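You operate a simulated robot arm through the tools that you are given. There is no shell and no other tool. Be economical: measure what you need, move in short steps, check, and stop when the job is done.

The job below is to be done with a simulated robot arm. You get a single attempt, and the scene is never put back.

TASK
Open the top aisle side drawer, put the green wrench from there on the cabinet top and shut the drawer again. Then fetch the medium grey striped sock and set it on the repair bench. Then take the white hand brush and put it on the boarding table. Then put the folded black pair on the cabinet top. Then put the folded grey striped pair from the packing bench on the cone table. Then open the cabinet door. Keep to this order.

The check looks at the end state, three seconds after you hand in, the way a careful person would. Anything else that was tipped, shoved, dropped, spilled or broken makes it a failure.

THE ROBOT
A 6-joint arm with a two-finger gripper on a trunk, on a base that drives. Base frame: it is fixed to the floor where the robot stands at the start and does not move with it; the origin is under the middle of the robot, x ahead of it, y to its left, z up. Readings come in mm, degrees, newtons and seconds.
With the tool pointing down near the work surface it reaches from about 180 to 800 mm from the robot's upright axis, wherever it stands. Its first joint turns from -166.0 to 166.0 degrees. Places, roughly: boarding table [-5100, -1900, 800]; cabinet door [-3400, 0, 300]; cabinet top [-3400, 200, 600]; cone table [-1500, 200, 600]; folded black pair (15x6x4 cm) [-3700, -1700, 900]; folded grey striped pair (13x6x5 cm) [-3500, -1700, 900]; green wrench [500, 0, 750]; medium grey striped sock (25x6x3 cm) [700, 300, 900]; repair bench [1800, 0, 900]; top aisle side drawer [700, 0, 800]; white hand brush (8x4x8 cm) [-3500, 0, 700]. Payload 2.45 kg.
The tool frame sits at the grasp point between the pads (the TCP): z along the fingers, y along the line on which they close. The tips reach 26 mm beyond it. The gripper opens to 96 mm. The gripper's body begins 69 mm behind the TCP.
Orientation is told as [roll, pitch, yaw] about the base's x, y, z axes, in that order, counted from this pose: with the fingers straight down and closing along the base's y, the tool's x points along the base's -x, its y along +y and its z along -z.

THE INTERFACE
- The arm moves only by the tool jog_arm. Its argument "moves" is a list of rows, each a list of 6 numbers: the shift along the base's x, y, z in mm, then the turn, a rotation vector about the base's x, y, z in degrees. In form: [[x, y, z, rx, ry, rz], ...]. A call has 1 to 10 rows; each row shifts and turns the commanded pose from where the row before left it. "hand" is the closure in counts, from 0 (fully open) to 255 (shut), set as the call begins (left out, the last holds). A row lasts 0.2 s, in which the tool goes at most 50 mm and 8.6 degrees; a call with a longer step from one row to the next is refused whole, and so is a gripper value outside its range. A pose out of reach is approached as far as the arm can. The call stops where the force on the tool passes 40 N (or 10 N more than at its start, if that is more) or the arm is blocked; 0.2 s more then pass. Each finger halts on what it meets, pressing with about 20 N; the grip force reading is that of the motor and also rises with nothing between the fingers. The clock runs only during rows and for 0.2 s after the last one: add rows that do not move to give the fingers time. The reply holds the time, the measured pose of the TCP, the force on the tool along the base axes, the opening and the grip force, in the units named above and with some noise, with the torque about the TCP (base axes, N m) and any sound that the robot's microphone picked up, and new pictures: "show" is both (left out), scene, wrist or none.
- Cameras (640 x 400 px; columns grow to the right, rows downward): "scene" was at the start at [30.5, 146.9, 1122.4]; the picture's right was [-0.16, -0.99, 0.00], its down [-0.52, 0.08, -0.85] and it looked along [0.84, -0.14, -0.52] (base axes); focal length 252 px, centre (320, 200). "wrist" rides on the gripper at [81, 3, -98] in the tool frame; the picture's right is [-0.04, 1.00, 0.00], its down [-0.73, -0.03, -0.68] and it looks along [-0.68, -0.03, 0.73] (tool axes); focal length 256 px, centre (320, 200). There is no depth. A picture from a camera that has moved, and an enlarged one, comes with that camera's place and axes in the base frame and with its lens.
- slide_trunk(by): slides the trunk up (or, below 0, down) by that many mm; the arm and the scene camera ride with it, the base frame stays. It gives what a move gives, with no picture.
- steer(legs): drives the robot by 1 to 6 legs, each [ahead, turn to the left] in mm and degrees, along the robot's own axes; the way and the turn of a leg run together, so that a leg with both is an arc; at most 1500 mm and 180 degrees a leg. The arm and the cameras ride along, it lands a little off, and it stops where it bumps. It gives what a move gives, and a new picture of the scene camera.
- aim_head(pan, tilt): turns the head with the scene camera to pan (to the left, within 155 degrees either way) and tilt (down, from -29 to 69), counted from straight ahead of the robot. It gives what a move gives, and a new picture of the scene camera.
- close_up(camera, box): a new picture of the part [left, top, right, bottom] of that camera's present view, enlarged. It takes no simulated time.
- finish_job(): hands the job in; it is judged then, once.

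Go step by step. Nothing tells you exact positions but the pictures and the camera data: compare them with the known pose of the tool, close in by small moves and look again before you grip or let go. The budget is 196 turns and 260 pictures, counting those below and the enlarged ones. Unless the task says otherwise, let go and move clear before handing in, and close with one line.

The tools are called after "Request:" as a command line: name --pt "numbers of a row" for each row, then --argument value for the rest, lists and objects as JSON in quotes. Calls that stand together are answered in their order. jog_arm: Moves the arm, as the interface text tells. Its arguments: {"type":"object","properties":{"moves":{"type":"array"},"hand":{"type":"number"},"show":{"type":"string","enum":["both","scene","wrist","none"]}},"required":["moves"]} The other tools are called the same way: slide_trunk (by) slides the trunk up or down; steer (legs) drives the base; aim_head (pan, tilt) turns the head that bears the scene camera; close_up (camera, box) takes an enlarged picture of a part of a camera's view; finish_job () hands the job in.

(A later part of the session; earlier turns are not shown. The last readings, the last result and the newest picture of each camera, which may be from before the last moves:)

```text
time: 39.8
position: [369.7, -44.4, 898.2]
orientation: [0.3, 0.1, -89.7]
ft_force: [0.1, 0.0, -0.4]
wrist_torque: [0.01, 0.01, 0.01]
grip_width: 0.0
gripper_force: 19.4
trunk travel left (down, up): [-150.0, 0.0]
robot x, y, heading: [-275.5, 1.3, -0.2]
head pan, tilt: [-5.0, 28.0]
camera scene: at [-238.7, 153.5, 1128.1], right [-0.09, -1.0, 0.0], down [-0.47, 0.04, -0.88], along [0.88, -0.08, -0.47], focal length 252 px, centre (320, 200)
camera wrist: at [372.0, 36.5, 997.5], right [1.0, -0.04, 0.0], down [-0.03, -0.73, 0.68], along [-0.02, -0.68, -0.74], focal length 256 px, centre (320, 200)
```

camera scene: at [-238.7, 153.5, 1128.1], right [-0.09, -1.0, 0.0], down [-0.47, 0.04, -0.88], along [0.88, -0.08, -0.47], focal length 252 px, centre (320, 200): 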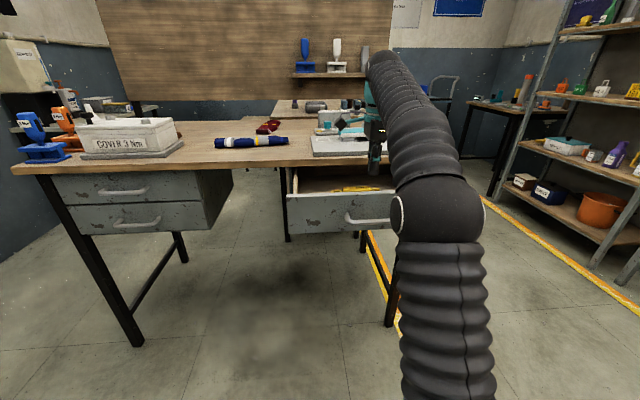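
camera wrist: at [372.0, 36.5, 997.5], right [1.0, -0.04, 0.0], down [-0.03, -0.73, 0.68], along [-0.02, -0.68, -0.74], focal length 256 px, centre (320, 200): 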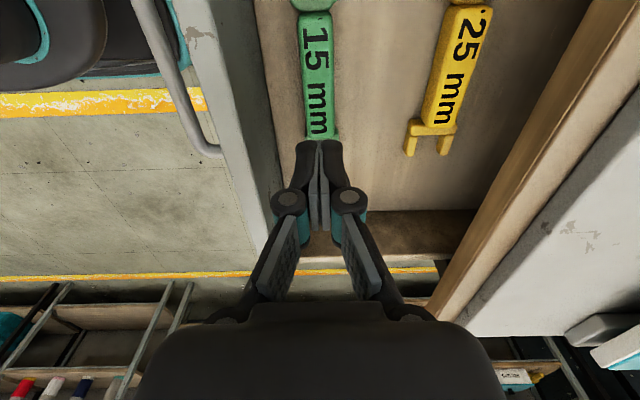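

The fingers slipped off on the lift and the wrench is still in place at x 368. They were pressing on the floor as they closed, so I'll go again a few mm higher and a little wider, then check the force.

Request:
jog_arm --hand 130 --pt "0 0 0 0 0 0" --pt "0 0 0 0 0 0" --pt "-1 -2 -20 0 0 0" --pt "0 0 -20 0 0 0" --pt "0 0 -20 0 0 0" --pt "0 0 -20 0 0 0" --pt "0 0 -20 0 0 0" --pt "0 0 -12 0 0 0" --show "none"

Request:
jog_arm --hand 255 --pt "0 0 0 0 0 0" --pt "0 0 0 0 0 0" --pt "0 0 0 0 0 0" --show "wrist"

Request:
close_up --camera "wrist" --box '[200, 100, 440, 250]'

```text
time: 41.6
position: [367.5, -46.2, 786.5]
orientation: [0.3, 0.2, -89.7]
ft_force: [-0.3, 0.2, 0.8]
wrist_torque: [0.01, -0.02, -0.02]
grip_width: 47.1
gripper_force: 0.0
trunk travel left (down, up): [-150.0, 0.0]
robot x, y, heading: [-272.4, 0.1, -0.1]
head pan, tilt: [-5.0, 28.0]
```

```text
time: 42.4
position: [368.3, -46.1, 787.3]
orientation: [0.3, 0.2, -89.8]
ft_force: [-0.9, -0.4, 0.2]
wrist_torque: [-0.08, 0.04, 0.0]
grip_width: 25.8
gripper_force: 20.1
trunk travel left (down, up): [-150.0, 0.0]
robot x, y, heading: [-271.7, -2.0, 0.1]
head pan, tilt: [-5.0, 28.0]
camera wrist: at [371.0, 35.0, 885.3], right [1.0, -0.04, 0.0], down [-0.03, -0.73, 0.68], along [-0.02, -0.68, -0.74], focal length 256 px, centre (320, 200)
```

wrist: 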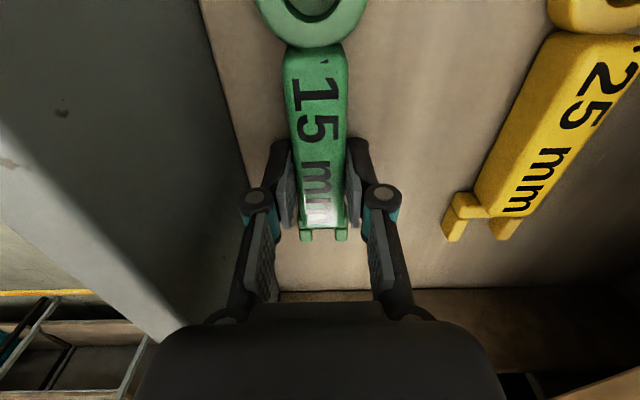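

```text
2.67 times, centred on (320, 175) of wrist
camera zoom: at [371.0, 35.0, 885.3], right [1.0, -0.04, 0.0], down [-0.03, -0.73, 0.68], along [-0.02, -0.68, -0.74], focal length 683 px, centre (320, 267)
```

zoom: 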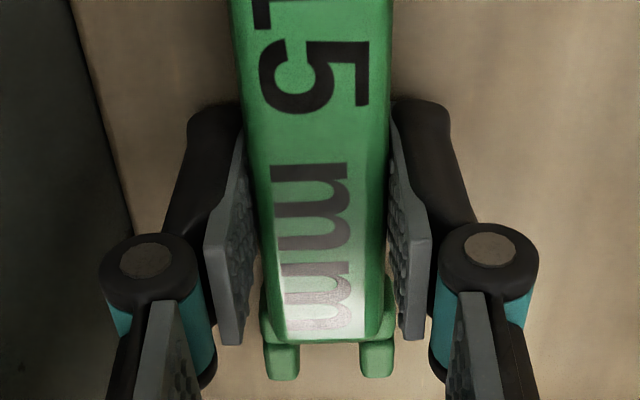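

It's a clean grip but a bit toward the fork end. I'll reopen, shift 16 mm toward the ring, go 2 mm lower, close and lift slowly.

Request:
jog_arm --hand 130 --pt "0 0 0 0 0 0" --pt "0 0 0 0 0 0" --pt "0 16 0 0 0 0" --pt "0 0 -2 0 0 0" --show "none"

Request:
jog_arm --hand 255 --pt "0 0 0 0 0 0" --pt "0 0 0 0 0 0" --pt "0 0 0 0 0 0" --pt "0 0 4 0 0 0" --pt "0 0 4 0 0 0" --pt "0 0 4 0 0 0" --show "wrist"

```text
time: 43.4
position: [367.1, -29.4, 786.0]
orientation: [0.3, 0.1, -89.8]
ft_force: [0.2, -0.6, -0.3]
wrist_torque: [0.01, 0.0, 0.01]
grip_width: 47.2
gripper_force: 0.0
trunk travel left (down, up): [-150.0, 0.0]
robot x, y, heading: [-274.0, -0.7, 0.0]
head pan, tilt: [-5.0, 28.0]
```

```text
time: 44.8
position: [368.9, -31.0, 797.6]
orientation: [0.2, 0.1, -89.8]
ft_force: [-0.3, -0.4, -2.0]
wrist_torque: [0.02, 0.02, -0.02]
grip_width: 25.5
gripper_force: 19.7
trunk travel left (down, up): [-150.0, 0.0]
robot x, y, heading: [-273.0, -0.3, 0.0]
head pan, tilt: [-5.0, 28.0]
camera wrist: at [370.6, 51.0, 895.3], right [1.0, -0.04, 0.0], down [-0.03, -0.73, 0.68], along [-0.02, -0.68, -0.74], focal length 256 px, centre (320, 200)
```

wrist: 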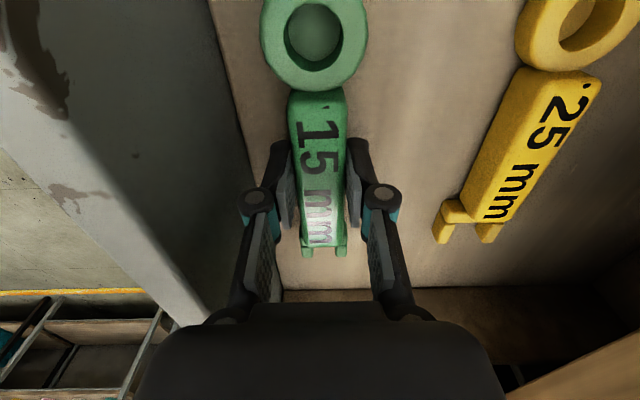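

It's holding at 25.5 mm with about 2 N of load. I'll keep lifting.

Request:
jog_arm --pt "0 0 6 0 0 0" --pt "0 0 8 0 0 0" --pt "0 0 10 0 0 0" --pt "0 0 12 0 0 0" --pt "0 0 12 0 0 0" --pt "0 0 12 0 0 0" --pt "0 0 12 0 0 0" --pt "0 0 12 0 0 0" --pt "0 0 12 0 0 0"

```text
time: 46.8
position: [368.3, -31.2, 892.7]
orientation: [0.4, 0.2, -89.8]
ft_force: [-0.3, -0.4, -1.2]
wrist_torque: [0.0, 0.0, 0.01]
grip_width: 25.8
gripper_force: 20.0
trunk travel left (down, up): [-150.0, 0.0]
robot x, y, heading: [-275.4, 0.1, -0.1]
head pan, tilt: [-5.0, 28.0]
camera scene: at [-238.7, 153.5, 1128.1], right [-0.09, -1.0, 0.0], down [-0.47, 0.04, -0.88], along [0.88, -0.08, -0.47], focal length 252 px, centre (320, 200)
camera wrist: at [370.7, 50.8, 991.0], right [1.0, -0.04, 0.0], down [-0.03, -0.73, 0.68], along [-0.02, -0.68, -0.74], focal length 256 px, centre (320, 200)
```

scene: 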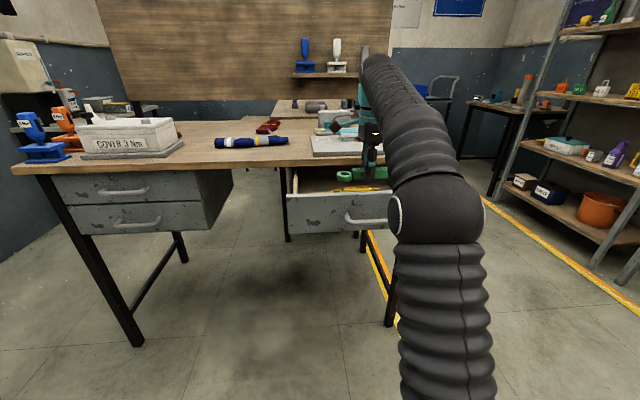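
wrist: 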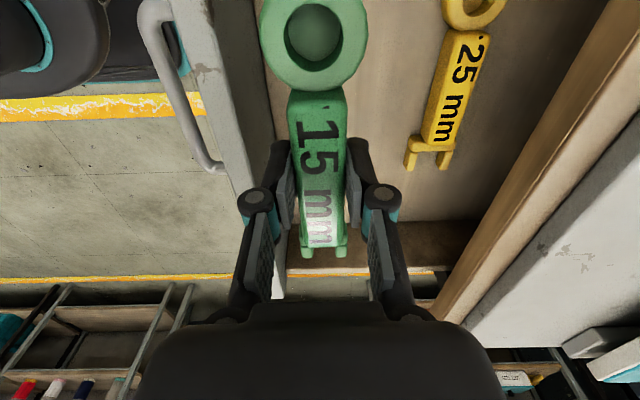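

The wrench is lifted. I'll tuck the arm back and up, away from the drawer and bench.

Request:
jog_arm --pt "-10 0 15 0 0 0" --pt "-35 0 20 0 0 0" --pt "-40 0 20 0 0 0" --pt "-40 0 20 0 0 0" --pt "-40 0 15 0 0 0" --pt "-40 0 15 0 0 0" --show "wrist"

Request:
steer --legs '[[0, -135], [700, 0]]'

```text
time: 48.2
position: [164.0, -30.2, 995.9]
orientation: [0.2, 0.1, -89.9]
ft_force: [1.5, 0.4, -2.4]
wrist_torque: [-0.01, 0.08, 0.0]
grip_width: 25.6
gripper_force: 19.9
trunk travel left (down, up): [-150.0, 0.0]
robot x, y, heading: [-272.2, 2.5, -0.3]
head pan, tilt: [-5.0, 28.0]
camera wrist: at [166.2, 50.1, 1095.2], right [1.0, -0.04, 0.0], down [-0.03, -0.73, 0.68], along [-0.02, -0.68, -0.74], focal length 256 px, centre (320, 200)
```

wrist: 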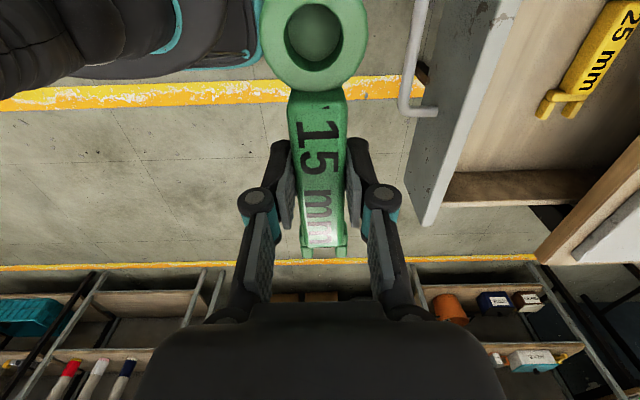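

```text
time: 57.6
position: [-1088.3, -777.1, 998.0]
orientation: [0.3, 0.1, 135.4]
ft_force: [-1.4, 0.3, -2.1]
wrist_torque: [0.03, 0.02, 0.01]
grip_width: 25.2
gripper_force: 20.0
trunk travel left (down, up): [-150.0, 0.0]
robot x, y, heading: [-758.4, -490.7, -135.0]
head pan, tilt: [-5.0, 28.0]
camera scene: at [-674.7, -614.2, 1128.1], right [-0.64, 0.76, 0.0], down [0.36, 0.3, -0.88], along [-0.68, -0.57, -0.47], focal length 252 px, centre (320, 200)
```

scene: 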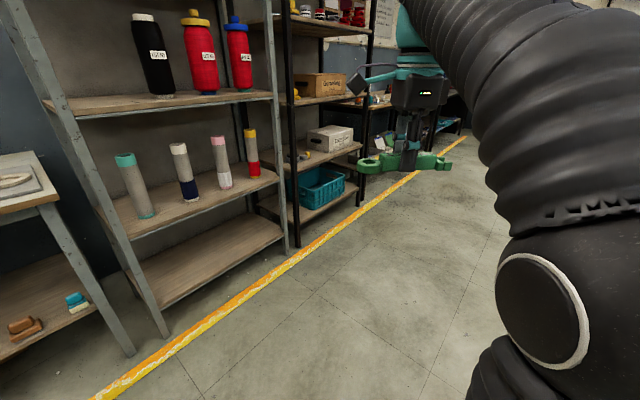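

On track and still holding the wrench. I'll go on into the aisle and along it to a point beside the cabinet.

Request:
steer --legs '[[580, 0], [0, -45], [1100, 0]]'

Request:
aim_head --pan -40 --tilt 25

```text
time: 68.3
position: [-2709.5, -870.5, 996.7]
orientation: [0.3, 0.1, 90.5]
ft_force: [-0.4, 0.4, -2.3]
wrist_torque: [0.0, 0.0, 0.0]
grip_width: 25.7
gripper_force: 20.5
trunk travel left (down, up): [-150.0, 0.0]
robot x, y, heading: [-2273.4, -897.4, -179.7]
head pan, tilt: [-5.0, 28.0]
camera scene: at [-2302.7, -1046.2, 1128.1], right [0.09, 1.0, 0.0], down [0.47, -0.04, -0.88], along [-0.88, 0.08, -0.47], focal length 252 px, centre (320, 200)
```

scene: 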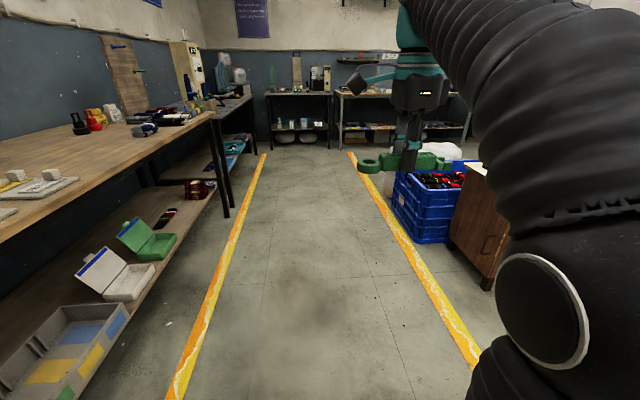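

```text
time: 69.3
position: [-2707.8, -870.0, 997.7]
orientation: [0.2, 0.2, 90.3]
ft_force: [-0.1, 0.5, -1.6]
wrist_torque: [0.0, 0.0, 0.01]
grip_width: 25.6
gripper_force: 20.4
trunk travel left (down, up): [-150.0, 0.0]
robot x, y, heading: [-2274.9, -899.3, -179.9]
head pan, tilt: [-40.0, 25.0]
camera scene: at [-2282.6, -995.0, 1132.9], right [0.64, 0.77, 0.0], down [0.32, -0.27, -0.91], along [-0.7, 0.58, -0.42], focal length 252 px, centre (320, 200)
```

scene: 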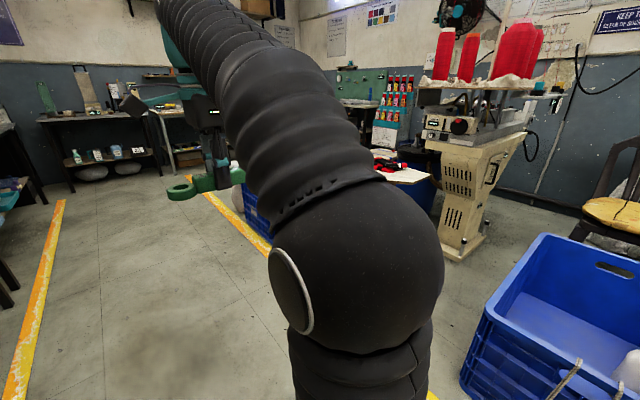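

I'll drive on to be beside the cabinet, then turn to face it.

Request:
steer --legs '[[1100, 0], [0, -90]]'

Request:
aim_head --pan 20 --tilt 35

```text
time: 78.8
position: [-3362.6, -470.6, 997.2]
orientation: [0.2, 0.1, 0.7]
ft_force: [0.1, 0.3, -1.3]
wrist_torque: [-0.01, 0.01, 0.02]
grip_width: 25.7
gripper_force: 19.8
trunk travel left (down, up): [-150.0, 0.0]
robot x, y, heading: [-3385.5, -903.1, 90.5]
head pan, tilt: [-40.0, 25.0]
camera scene: at [-3486.6, -891.4, 1132.9], right [0.77, -0.64, 0.0], down [-0.27, -0.33, -0.91], along [0.58, 0.7, -0.42], focal length 252 px, centre (320, 200)
```

scene: 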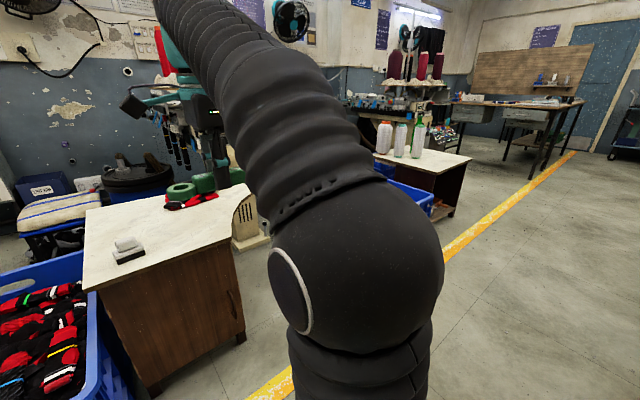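

```text
time: 80.1
position: [-3363.1, -469.8, 997.3]
orientation: [0.3, 0.1, 0.7]
ft_force: [0.5, -0.1, -1.7]
wrist_torque: [-0.01, -0.02, 0.04]
grip_width: 26.0
gripper_force: 19.6
trunk travel left (down, up): [-150.0, 0.0]
robot x, y, heading: [-3389.0, -904.7, 90.6]
head pan, tilt: [20.0, 35.0]
camera scene: at [-3576.0, -879.9, 1117.1], right [0.94, 0.35, 0.0], down [0.2, -0.54, -0.82], along [-0.29, 0.77, -0.57], focal length 252 px, centre (320, 200)
```

scene: 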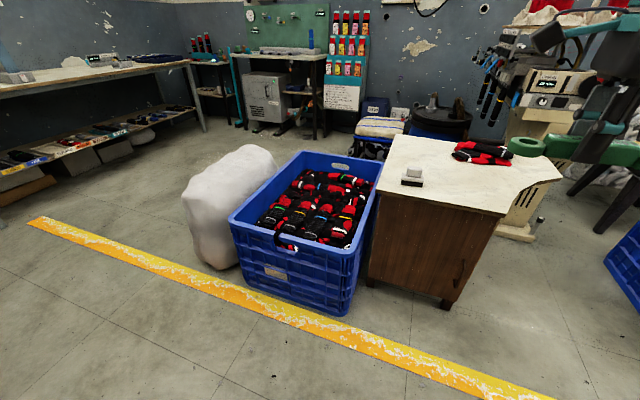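

Cabinet top: front edge at y about -30, z about 600, with the brush near [-3540, 90] and red/black socks at the back right. I'll drive 380 mm closer and look down on it.

Request:
steer --legs '[[380, 0]]'

Request:
aim_head --pan 8 --tilt 45

Request:
close_up --camera "wrist" --box '[0, 0, 640, 400]'

```text
time: 82.5
position: [-3366.5, -87.7, 997.3]
orientation: [0.3, 0.1, 0.6]
ft_force: [0.8, 0.0, -1.1]
wrist_torque: [0.03, 0.0, -0.03]
grip_width: 25.8
gripper_force: 20.3
trunk travel left (down, up): [-150.0, 0.0]
robot x, y, heading: [-3389.5, -522.6, 90.3]
head pan, tilt: [20.0, 35.0]
camera scene: at [-3579.1, -497.6, 1117.1], right [0.94, 0.35, 0.0], down [0.2, -0.54, -0.82], along [-0.29, 0.77, -0.57], focal length 252 px, centre (320, 200)
```

scene: 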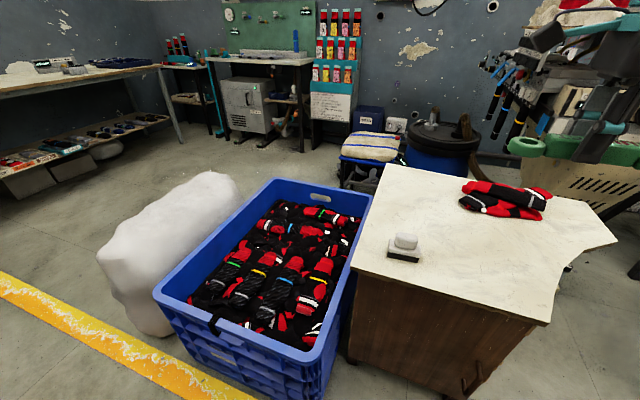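

```text
time: 83.2
position: [-3366.3, -87.1, 996.4]
orientation: [0.4, 0.1, 0.7]
ft_force: [0.5, -0.8, -1.8]
wrist_torque: [0.01, -0.02, -0.02]
grip_width: 25.6
gripper_force: 19.6
trunk travel left (down, up): [-150.0, 0.0]
robot x, y, heading: [-3397.3, -524.2, 90.6]
head pan, tilt: [8.0, 45.0]
camera scene: at [-3560.4, -499.7, 1102.3], right [0.99, 0.15, 0.0], down [0.1, -0.7, -0.71], along [-0.1, 0.7, -0.71], focal length 252 px, centre (320, 200)
```

scene: 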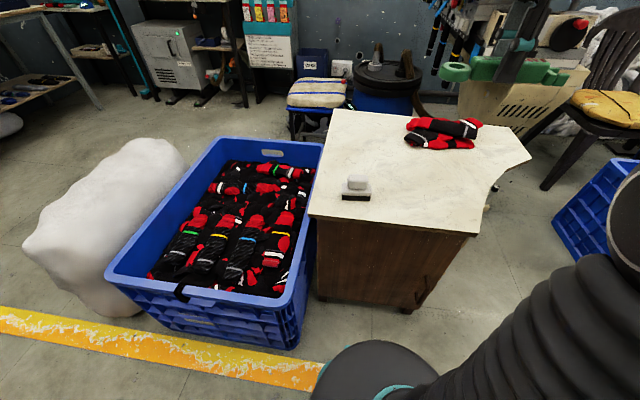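

```text
1.00 times, centred on (320, 200) of wrist (not enlarged: the box is as wide or as high as the picture)
camera zoom: at [-3447.4, -86.0, 1095.7], right [0.03, 1.0, 0.01], down [0.73, -0.02, 0.68], along [0.68, -0.02, -0.74], focal length 256 px, centre (320, 200)
```

zoom: 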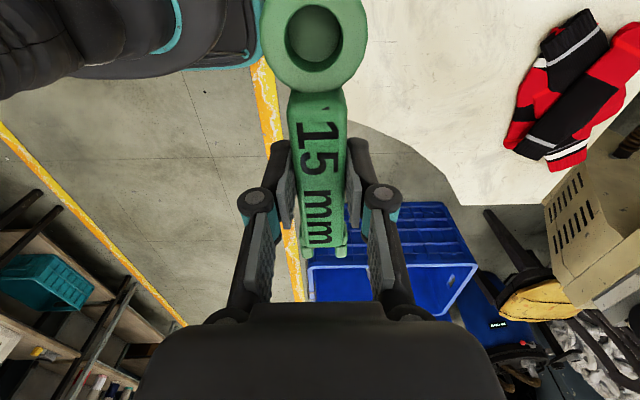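

The cabinet top runs from x -3650 to about -3230 at its front edge (y -60) and widens toward the back. I'll place the wrench near [-3360, 130], clear of the brush and socks.

Request:
jog_arm --pt "0 40 0 0 0 0" --pt "0 40 -20 0 0 0" --pt "0 40 -30 0 0 0" --pt "0 40 -30 0 0 0" --pt "0 40 -30 0 0 0" --pt "0 17 -40 0 0 0" --pt "0 0 -40 0 0 0" --pt "0 0 -40 0 0 0"

```text
time: 85.0
position: [-3365.9, 129.1, 767.2]
orientation: [0.3, 0.1, 0.6]
ft_force: [-0.3, 0.4, -0.8]
wrist_torque: [-0.01, -0.02, 0.01]
grip_width: 25.4
gripper_force: 20.1
trunk travel left (down, up): [-150.0, 0.0]
robot x, y, heading: [-3392.3, -522.1, 90.5]
head pan, tilt: [8.0, 45.0]
camera scene: at [-3560.3, -499.8, 1102.3], right [0.99, 0.15, 0.0], down [0.1, -0.7, -0.71], along [-0.1, 0.7, -0.71], focal length 252 px, centre (320, 200)
camera wrist: at [-3447.4, 131.1, 865.3], right [0.03, 1.0, 0.01], down [0.73, -0.02, 0.68], along [0.68, -0.01, -0.74], focal length 256 px, centre (320, 200)
```

scene: 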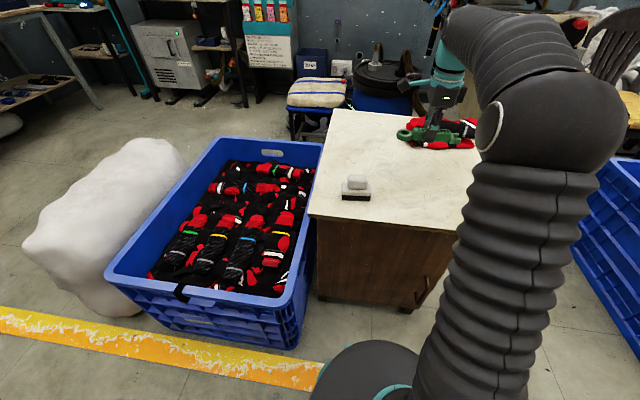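
wrist: 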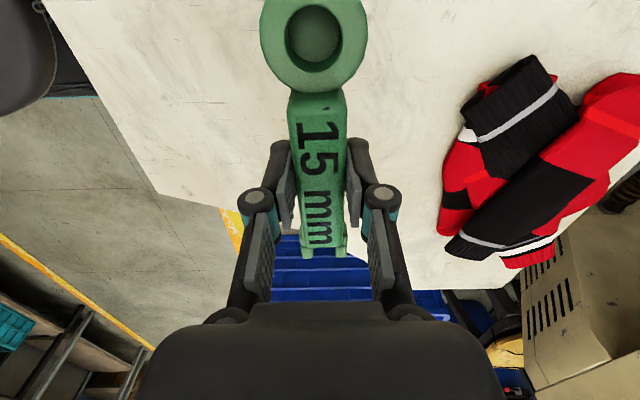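

The wrench will land about 100 mm inside the edge. I'll descend carefully.

Request:
jog_arm --pt "0 0 -30 0 0 0" --pt "0 0 -30 0 0 0" --pt "0 0 -25 0 0 0" --pt "0 0 -15 0 0 0" --show "wrist"

Request:
jog_arm --pt "0 0 -6 0 0 0" --pt "0 0 -5 0 0 0" --pt "0 0 -4 0 0 0" --pt "0 0 -4 0 0 0" --pt "0 0 -4 0 0 0" --pt "0 0 -4 0 0 0" --pt "0 0 -4 0 0 0" --pt "0 0 -4 0 0 0"

```text
time: 86.0
position: [-3364.0, 130.1, 666.7]
orientation: [0.3, 0.1, 0.7]
ft_force: [-0.8, 0.1, -1.3]
wrist_torque: [0.01, -0.02, -0.03]
grip_width: 25.7
gripper_force: 20.2
trunk travel left (down, up): [-150.0, 0.0]
robot x, y, heading: [-3394.8, -525.6, 90.7]
head pan, tilt: [8.0, 45.0]
camera wrist: at [-3447.0, 130.6, 765.6], right [0.03, 1.0, 0.01], down [0.73, -0.02, 0.68], along [0.68, -0.02, -0.74], focal length 256 px, centre (320, 200)
```

wrist: 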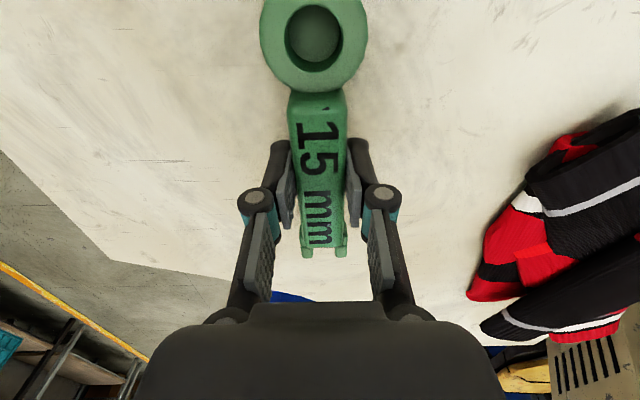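

```text
time: 87.5
position: [-3365.5, 128.9, 647.0]
orientation: [0.9, 0.1, 0.6]
ft_force: [0.4, -9.0, 17.1]
wrist_torque: [-0.61, 0.0, -0.04]
grip_width: 25.3
gripper_force: 20.1
trunk travel left (down, up): [-150.0, 0.0]
robot x, y, heading: [-3395.1, -524.5, 90.6]
head pan, tilt: [8.0, 45.0]
stopped in row 7: the force on the tool passed its limit at 45 N (the readings are from after the stop); the commanded pose is now the measured one
camera scene: at [-3560.3, -500.9, 1102.2], right [0.99, 0.15, 0.0], down [0.1, -0.7, -0.71], along [-0.1, 0.7, -0.71], focal length 252 px, centre (320, 200)
camera wrist: at [-3447.4, 130.0, 744.7], right [0.03, 1.0, 0.02], down [0.73, -0.03, 0.68], along [0.68, -0.01, -0.73], focal length 256 px, centre (320, 200)
```

scene: 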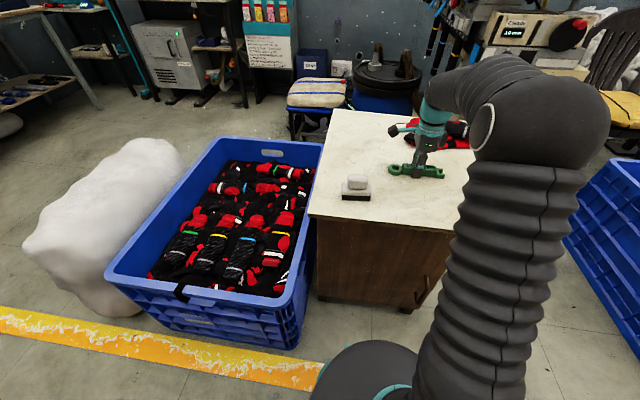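
wrist: 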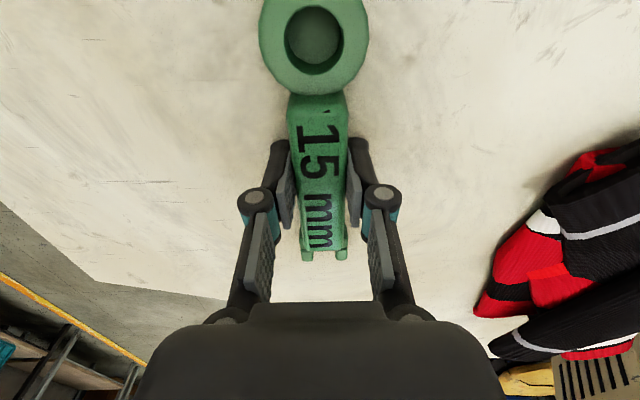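

The wrench is on the surface (top at about z 614). I'll release it and rise straight up.

Request:
jog_arm --hand 140 --pt "0 0 0 0 0 0" --pt "0 0 0 0 0 0" --pt "0 0 5 0 0 0" --pt "0 0 25 0 0 0" --pt "0 0 40 0 0 0" --pt "0 0 40 0 0 0" --pt "0 0 40 0 0 0" --pt "0 0 40 0 0 0"

```text
time: 89.3
position: [-3365.6, 131.3, 834.2]
orientation: [0.7, 0.1, 0.6]
ft_force: [-0.4, -0.4, -0.4]
wrist_torque: [0.01, 0.02, -0.02]
grip_width: 43.3
gripper_force: 0.0
trunk travel left (down, up): [-150.0, 0.0]
robot x, y, heading: [-3392.4, -523.2, 90.5]
head pan, tilt: [8.0, 45.0]
camera scene: at [-3560.3, -499.6, 1102.2], right [0.99, 0.15, 0.0], down [0.1, -0.7, -0.71], along [-0.1, 0.7, -0.71], focal length 252 px, centre (320, 200)
camera wrist: at [-3447.2, 132.3, 933.1], right [0.03, 1.0, 0.01], down [0.73, -0.03, 0.68], along [0.68, -0.01, -0.73], focal length 256 px, centre (320, 200)
```

scene: 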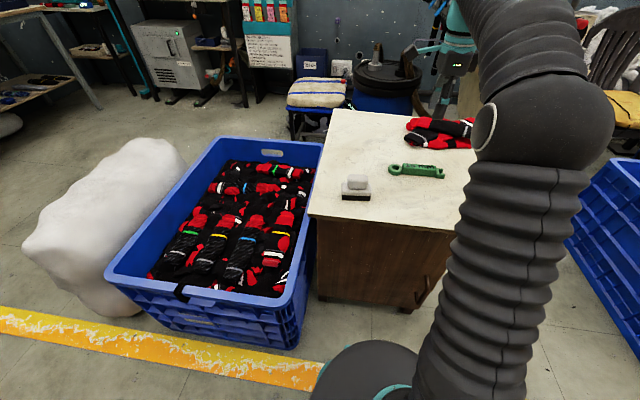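
wrist: 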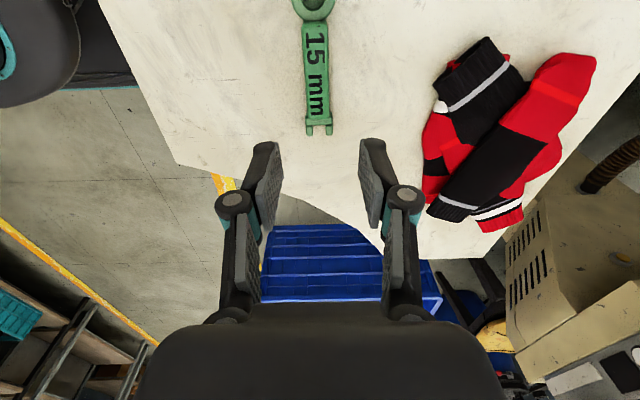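

The wrench is well placed on the cabinet top. I'll tuck the arm in and drive back to the bench.

Request:
jog_arm --hand 255 --pt "0 -36 27 0 0 0" --pt "0 -36 27 0 0 0" --pt "0 -36 27 0 0 0" --pt "0 -36 27 0 0 0" --pt "0 -36 27 0 0 0" --pt "0 -36 27 0 0 0" --show "none"

Request:
steer --legs '[[-380, 0], [0, -90.5], [1100, 0], [1120, 0]]'

```text
time: 90.7
position: [-3366.1, -85.0, 997.3]
orientation: [0.6, 0.1, 0.7]
ft_force: [0.1, 1.2, -0.7]
wrist_torque: [-0.04, -0.01, -0.01]
grip_width: 0.0
gripper_force: 20.3
trunk travel left (down, up): [-150.0, 0.0]
robot x, y, heading: [-3392.5, -525.0, 90.5]
head pan, tilt: [8.0, 45.0]
```

```text
time: 107.6
position: [-722.1, -941.7, 996.6]
orientation: [0.7, 0.0, -89.7]
ft_force: [0.1, 0.6, 0.3]
wrist_torque: [0.0, -0.01, 0.0]
grip_width: 0.0
gripper_force: 19.3
trunk travel left (down, up): [-150.0, 0.0]
robot x, y, heading: [-1157.6, -909.3, 0.0]
head pan, tilt: [8.0, 45.0]
camera scene: at [-1136.6, -738.7, 1102.3], right [0.14, -0.99, 0.0], down [-0.7, -0.1, -0.71], along [0.7, 0.1, -0.71], focal length 252 px, centre (320, 200)
```

scene: 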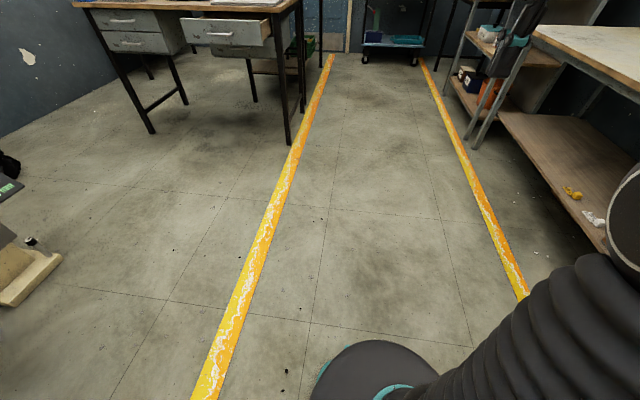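

Next is the diagonal back to my spot before the drawer.

Request:
steer --legs '[[0, 45], [1260, 0], [0, -45]]'

Request:
aim_head --pan -5 --tilt 32

```text
time: 118.0
position: [154.8, -52.7, 997.7]
orientation: [0.7, 0.0, -89.4]
ft_force: [0.0, 0.0, 0.1]
wrist_torque: [-0.01, -0.01, -0.03]
grip_width: 0.1
gripper_force: 20.4
trunk travel left (down, up): [-150.0, 0.0]
robot x, y, heading: [-283.8, -28.7, 0.5]
head pan, tilt: [8.0, 45.0]
camera scene: at [-261.5, 147.3, 1102.3], right [0.15, -0.99, 0.0], down [-0.7, -0.1, -0.71], along [0.7, 0.1, -0.71], focal length 252 px, centre (320, 200)
```

scene: 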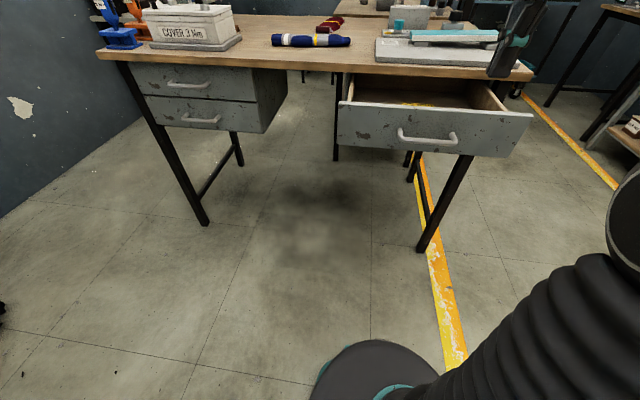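

```text
time: 118.8
position: [155.3, -53.7, 998.6]
orientation: [0.7, 0.1, -89.4]
ft_force: [0.2, 0.8, -0.4]
wrist_torque: [-0.03, 0.04, -0.02]
grip_width: 0.0
gripper_force: 20.0
trunk travel left (down, up): [-150.0, 0.0]
robot x, y, heading: [-280.5, -21.5, 0.4]
head pan, tilt: [-5.0, 32.0]
camera scene: at [-252.7, 128.3, 1121.7], right [-0.08, -1.0, 0.0], down [-0.53, 0.04, -0.85], along [0.84, -0.07, -0.53], focal length 252 px, centre (320, 200)
```

scene: 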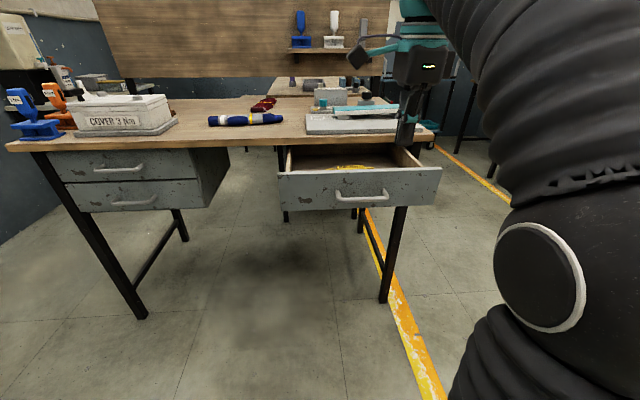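

The drawer is still open. I'll turn the closed gripper back to yaw 0, so its thin side faces forward, and lower it in front of the handle bar to push.

Request:
jog_arm --pt "0 2 0 0 0 8.5" --pt "0 2 0 0 0 8.5" --pt "0 2 0 0 0 8.5" --pt "0 2 0 0 0 8.5" --pt "0 2 0 0 0 8.5" --pt "0 2 0 0 0 8.5" --pt "0 2 0 0 0 8.5" --pt "0 2 0 0 0 8.5" --pt "0 2 0 0 0 8.5" --pt "0 2 0 0 0 8.5" --show "none"

Request:
jog_arm --pt "10 0 -10 0 0 4.3" --pt "10 0 -25 0 0 0" --pt "10 0 -35 0 0 0" --pt "10 0 -35 0 0 0" --pt "10 0 -30 0 0 0" --pt "0 0 -30 0 0 0" --pt "0 0 -20 0 0 0"

```text
time: 121.0
position: [154.7, -32.0, 997.2]
orientation: [0.7, 0.0, -4.1]
ft_force: [-0.9, 0.6, 0.2]
wrist_torque: [0.02, 0.01, 0.0]
grip_width: 0.0
gripper_force: 19.8
trunk travel left (down, up): [-150.0, 0.0]
robot x, y, heading: [-285.5, -23.6, 0.2]
head pan, tilt: [-5.0, 32.0]
```

```text
time: 122.6
position: [203.2, -32.8, 812.6]
orientation: [0.7, 0.0, -0.1]
ft_force: [0.0, 0.3, -0.3]
wrist_torque: [0.0, -0.03, -0.01]
grip_width: 0.0
gripper_force: 19.9
trunk travel left (down, up): [-150.0, 0.0]
robot x, y, heading: [-282.7, -26.8, 0.5]
head pan, tilt: [-5.0, 32.0]
camera scene: at [-252.7, 128.3, 1121.8], right [-0.08, -1.0, 0.0], down [-0.53, 0.04, -0.85], along [0.85, -0.07, -0.53], focal length 252 px, centre (320, 200)
camera wrist: at [123.2, -30.6, 910.6], right [0.04, 1.0, 0.01], down [0.73, -0.04, 0.68], along [0.68, -0.02, -0.73], focal length 256 px, centre (320, 200)
```

scene: 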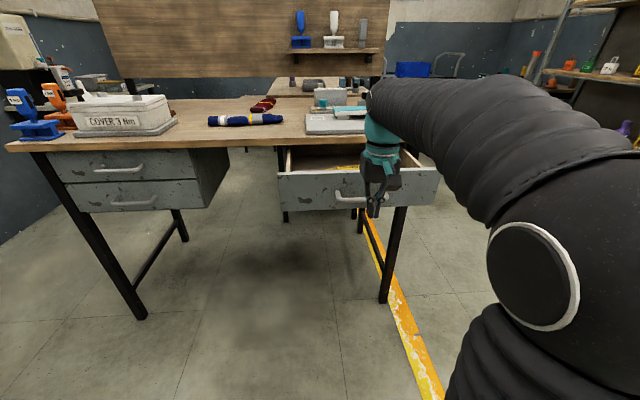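
wrist: 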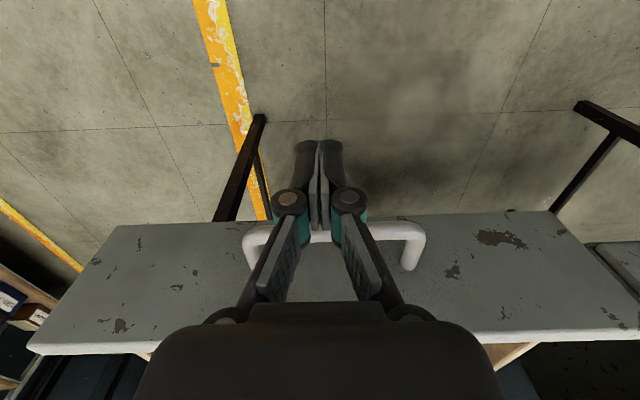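

The fingertips are in front of the bar. I'll lower 10 mm and push forward.

Request:
jog_arm --pt "0 0 -10 0 0 0" --pt "20 0 0 0 0 0" --pt "20 0 0 0 0 0" --pt "20 0 0 0 0 0" --pt "20 0 0 0 0 0" --pt "20 0 0 0 0 0" --pt "20 0 0 0 0 0" --pt "20 0 0 0 0 0"

```text
time: 124.4
position: [344.9, -32.8, 802.0]
orientation: [0.7, 0.0, -0.1]
ft_force: [0.9, -0.5, 0.6]
wrist_torque: [0.0, -0.01, -0.04]
grip_width: 0.0
gripper_force: 28.5
trunk travel left (down, up): [-150.0, 0.0]
robot x, y, heading: [-286.1, -28.3, 0.5]
head pan, tilt: [-5.0, 32.0]
camera scene: at [-252.8, 128.3, 1121.8], right [-0.08, -1.0, 0.0], down [-0.53, 0.04, -0.85], along [0.85, -0.07, -0.53], focal length 252 px, centre (320, 200)
camera wrist: at [263.1, -30.6, 901.0], right [0.04, 1.0, 0.01], down [0.73, -0.04, 0.68], along [0.68, -0.02, -0.73], focal length 256 px, centre (320, 200)
```

scene: 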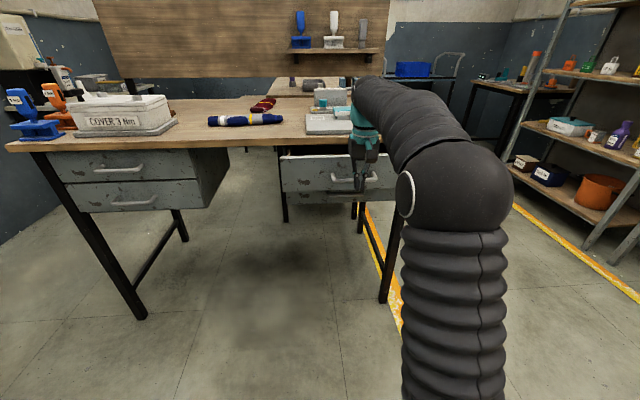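
wrist: 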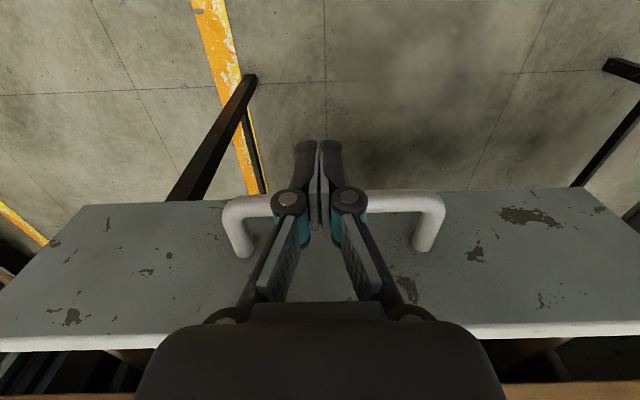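

It's sliding in. I'll keep pushing.

Request:
jog_arm --pt "20 0 0 0 0 0" --pt "20 0 0 0 0 0" --pt "20 0 0 0 0 0" --pt "20 0 0 0 0 0" --pt "20 0 0 0 0 0" --pt "12 0 0 0 0 0"

```text
time: 125.8
position: [456.8, -32.1, 803.4]
orientation: [0.7, 0.1, -0.2]
ft_force: [-0.7, -0.4, -0.2]
wrist_torque: [0.01, -0.01, 0.0]
grip_width: 0.1
gripper_force: 29.0
trunk travel left (down, up): [-150.0, 0.0]
robot x, y, heading: [-283.6, -25.5, 0.5]
head pan, tilt: [-5.0, 32.0]
camera scene: at [-252.7, 128.3, 1121.8], right [-0.08, -1.0, 0.0], down [-0.53, 0.04, -0.85], along [0.85, -0.07, -0.53], focal length 252 px, centre (320, 200)
camera wrist: at [374.7, -30.3, 900.7], right [0.04, 1.0, 0.01], down [0.73, -0.04, 0.68], along [0.68, -0.02, -0.73], focal length 256 px, centre (320, 200)
```

scene: 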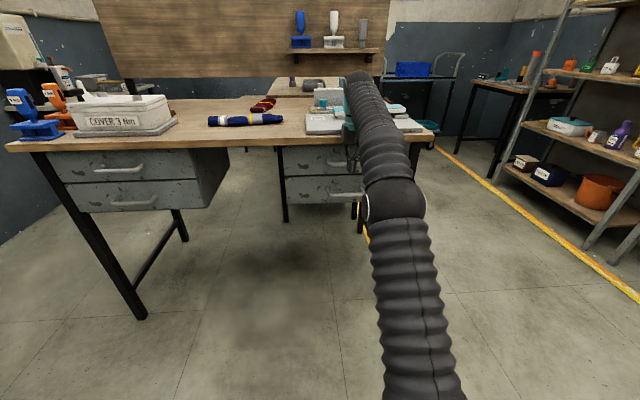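
wrist: 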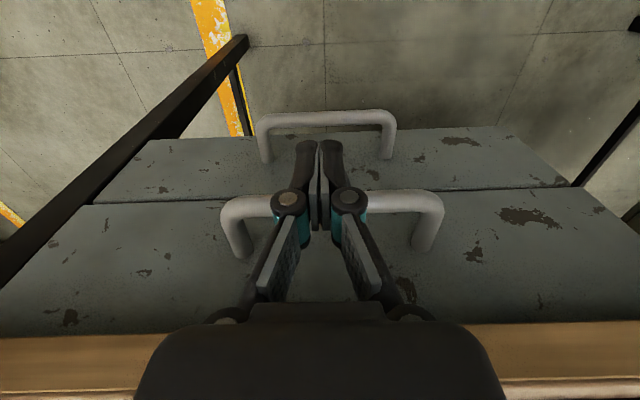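

Nearly shut; now small steps until it seats.

Request:
jog_arm --pt "6 0 0 0 0 0" --pt "6 0 0 0 0 0" --pt "5 0 0 0 0 0" --pt "5 0 0 0 0 0" --pt "5 0 0 0 0 0" --pt "4 0 0 0 0 0" --show "wrist"

```text
time: 126.3
position: [461.1, -32.1, 801.2]
orientation: [0.8, 1.0, 0.0]
ft_force: [-15.2, 0.2, -1.6]
wrist_torque: [-0.06, 0.13, -0.01]
grip_width: 6.0
gripper_force: 29.0
trunk travel left (down, up): [-150.0, 0.0]
robot x, y, heading: [-282.1, -24.2, 0.3]
head pan, tilt: [-5.0, 32.0]
stopped in row 2: the force on the tool passed its limit at 56 N (the readings are from after the stop); the commanded pose is now the measured one
camera wrist: at [380.7, -30.3, 901.7], right [0.04, 1.0, 0.01], down [0.74, -0.04, 0.67], along [0.67, -0.02, -0.75], focal length 256 px, centre (320, 200)
```

wrist: 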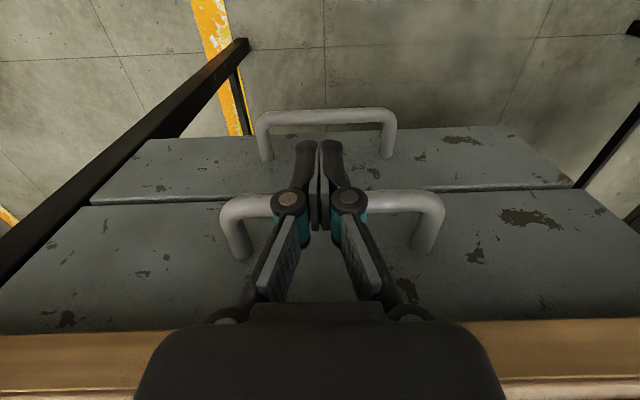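

The push was blocked. I need to check whether the drawer is shut or the gripper met the bench, so I'll back off and compare.

Request:
jog_arm --pt "-20 0 0 0 -0.9 0" --pt "-30 0 0 0 0 0" --pt "-30 0 30 0 0 0" --pt "-40 0 40 0 0 0" --pt "-40 0 40 0 0 0" --pt "-40 0 40 0 0 0" --pt "-40 0 40 0 0 0"

Request:
close_up --camera "scene" --box '[260, 100, 420, 220]'

```text
refused: row 4 steps farther than a row can; nothing moved
```

```text
3.33 times, centred on (340, 160) of scene
camera zoom: at [-253.7, 128.2, 1121.8], right [-0.08, -1.0, 0.0], down [-0.53, 0.04, -0.85], along [0.85, -0.07, -0.53], focal length 840 px, centre (253, 333)
```

zoom: 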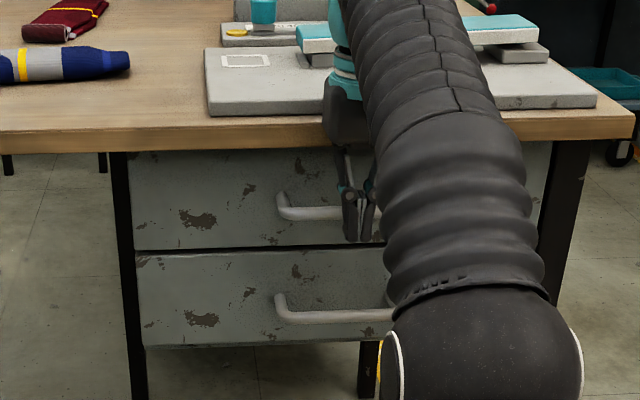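

Request:
jog_arm --pt "-20 0 0 0 -0.9 0" --pt "-30 0 0 0 0 0" --pt "-30 0 30 0 0 0" --pt "-35 0 35 0 0 0" --pt "-35 0 35 0 0 0" --pt "-35 0 35 0 0 0" --pt "-35 0 35 0 0 0"

Request:
close_up --camera "scene" --box '[260, 100, 420, 220]'

```text
time: 127.9
position: [240.4, -33.6, 970.9]
orientation: [0.8, 0.0, -0.1]
ft_force: [1.0, -0.1, 0.0]
wrist_torque: [0.04, 0.06, 0.04]
grip_width: 0.2
gripper_force: 28.3
trunk travel left (down, up): [-150.0, 0.0]
robot x, y, heading: [-285.9, -27.8, 0.2]
head pan, tilt: [-5.0, 32.0]
camera scene: at [-252.5, 128.3, 1121.7], right [-0.08, -1.0, 0.0], down [-0.53, 0.04, -0.85], along [0.84, -0.07, -0.53], focal length 252 px, centre (320, 200)
camera wrist: at [159.4, -31.1, 1069.8], right [0.04, 1.0, 0.01], down [0.73, -0.04, 0.68], along [0.68, -0.02, -0.73], focal length 256 px, centre (320, 200)
```

scene: 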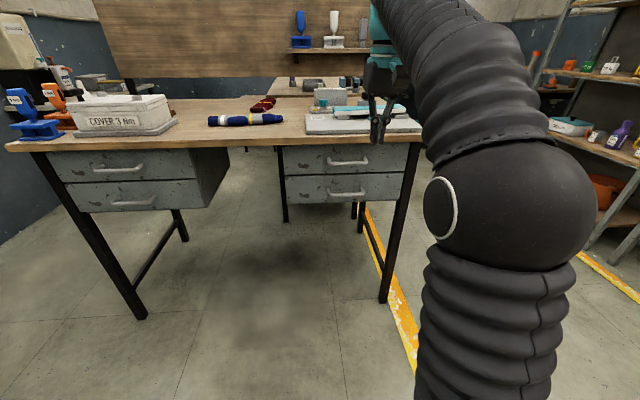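
wrist: 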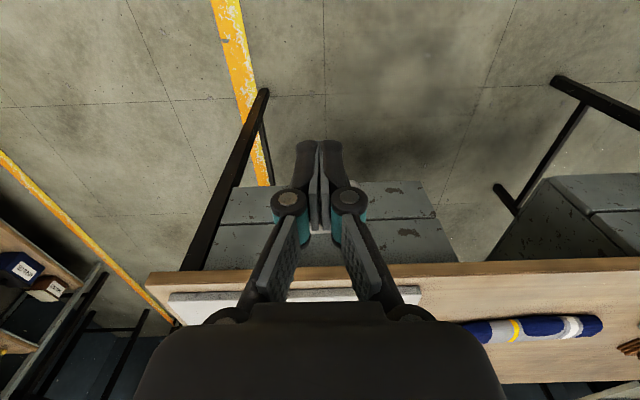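

```text
3.33 times, centred on (340, 160) of scene
camera zoom: at [-252.5, 128.3, 1121.7], right [-0.08, -1.0, 0.0], down [-0.53, 0.04, -0.85], along [0.84, -0.07, -0.53], focal length 840 px, centre (253, 333)
```

zoom: 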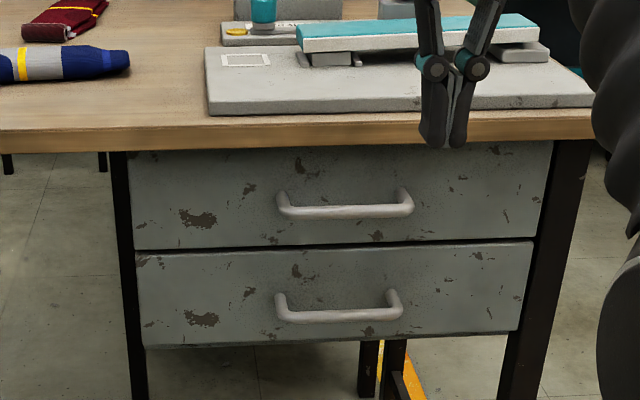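

The drawer is shut: its front is flush with the lower one and their handle sizes match. The sock to take is the blue one with grey stripes, lying along y at about [685, 320, 880], so I'll tuck the arm, turn 18° left and drive 350 mm closer.

Request:
jog_arm --hand 0 --pt "-25 0 8 0 0 0" --pt "-25 0 8 0 0 0" --pt "-25 0 8 0 0 0" --pt "-20 0 5 0 0 0" --show "none"

Request:
steer --legs '[[0, 18], [340, 0]]'

```text
time: 128.9
position: [146.7, -31.7, 1000.3]
orientation: [0.8, 0.0, -0.1]
ft_force: [-0.1, -0.4, 0.2]
wrist_torque: [-0.01, 0.03, 0.02]
grip_width: 95.9
gripper_force: 0.1
trunk travel left (down, up): [-150.0, 0.0]
robot x, y, heading: [-280.9, -27.3, 0.5]
head pan, tilt: [-5.0, 32.0]
```

```text
time: 132.1
position: [452.8, 207.1, 1001.0]
orientation: [0.7, -0.1, 17.7]
ft_force: [0.8, -0.6, 0.6]
wrist_torque: [0.05, 0.0, 0.02]
grip_width: 96.0
gripper_force: 0.0
trunk travel left (down, up): [-150.0, 0.0]
robot x, y, heading: [45.8, 86.1, 18.1]
head pan, tilt: [-5.0, 32.0]
camera scene: at [24.7, 237.0, 1121.8], right [0.23, -0.97, 0.0], down [-0.52, -0.12, -0.85], along [0.83, 0.19, -0.53], focal length 252 px, centre (320, 200)
```

scene: 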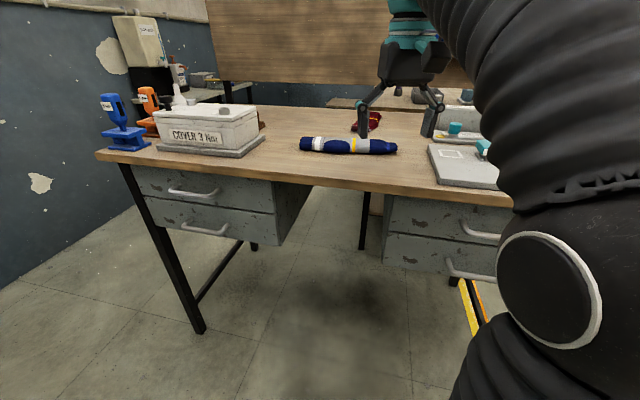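

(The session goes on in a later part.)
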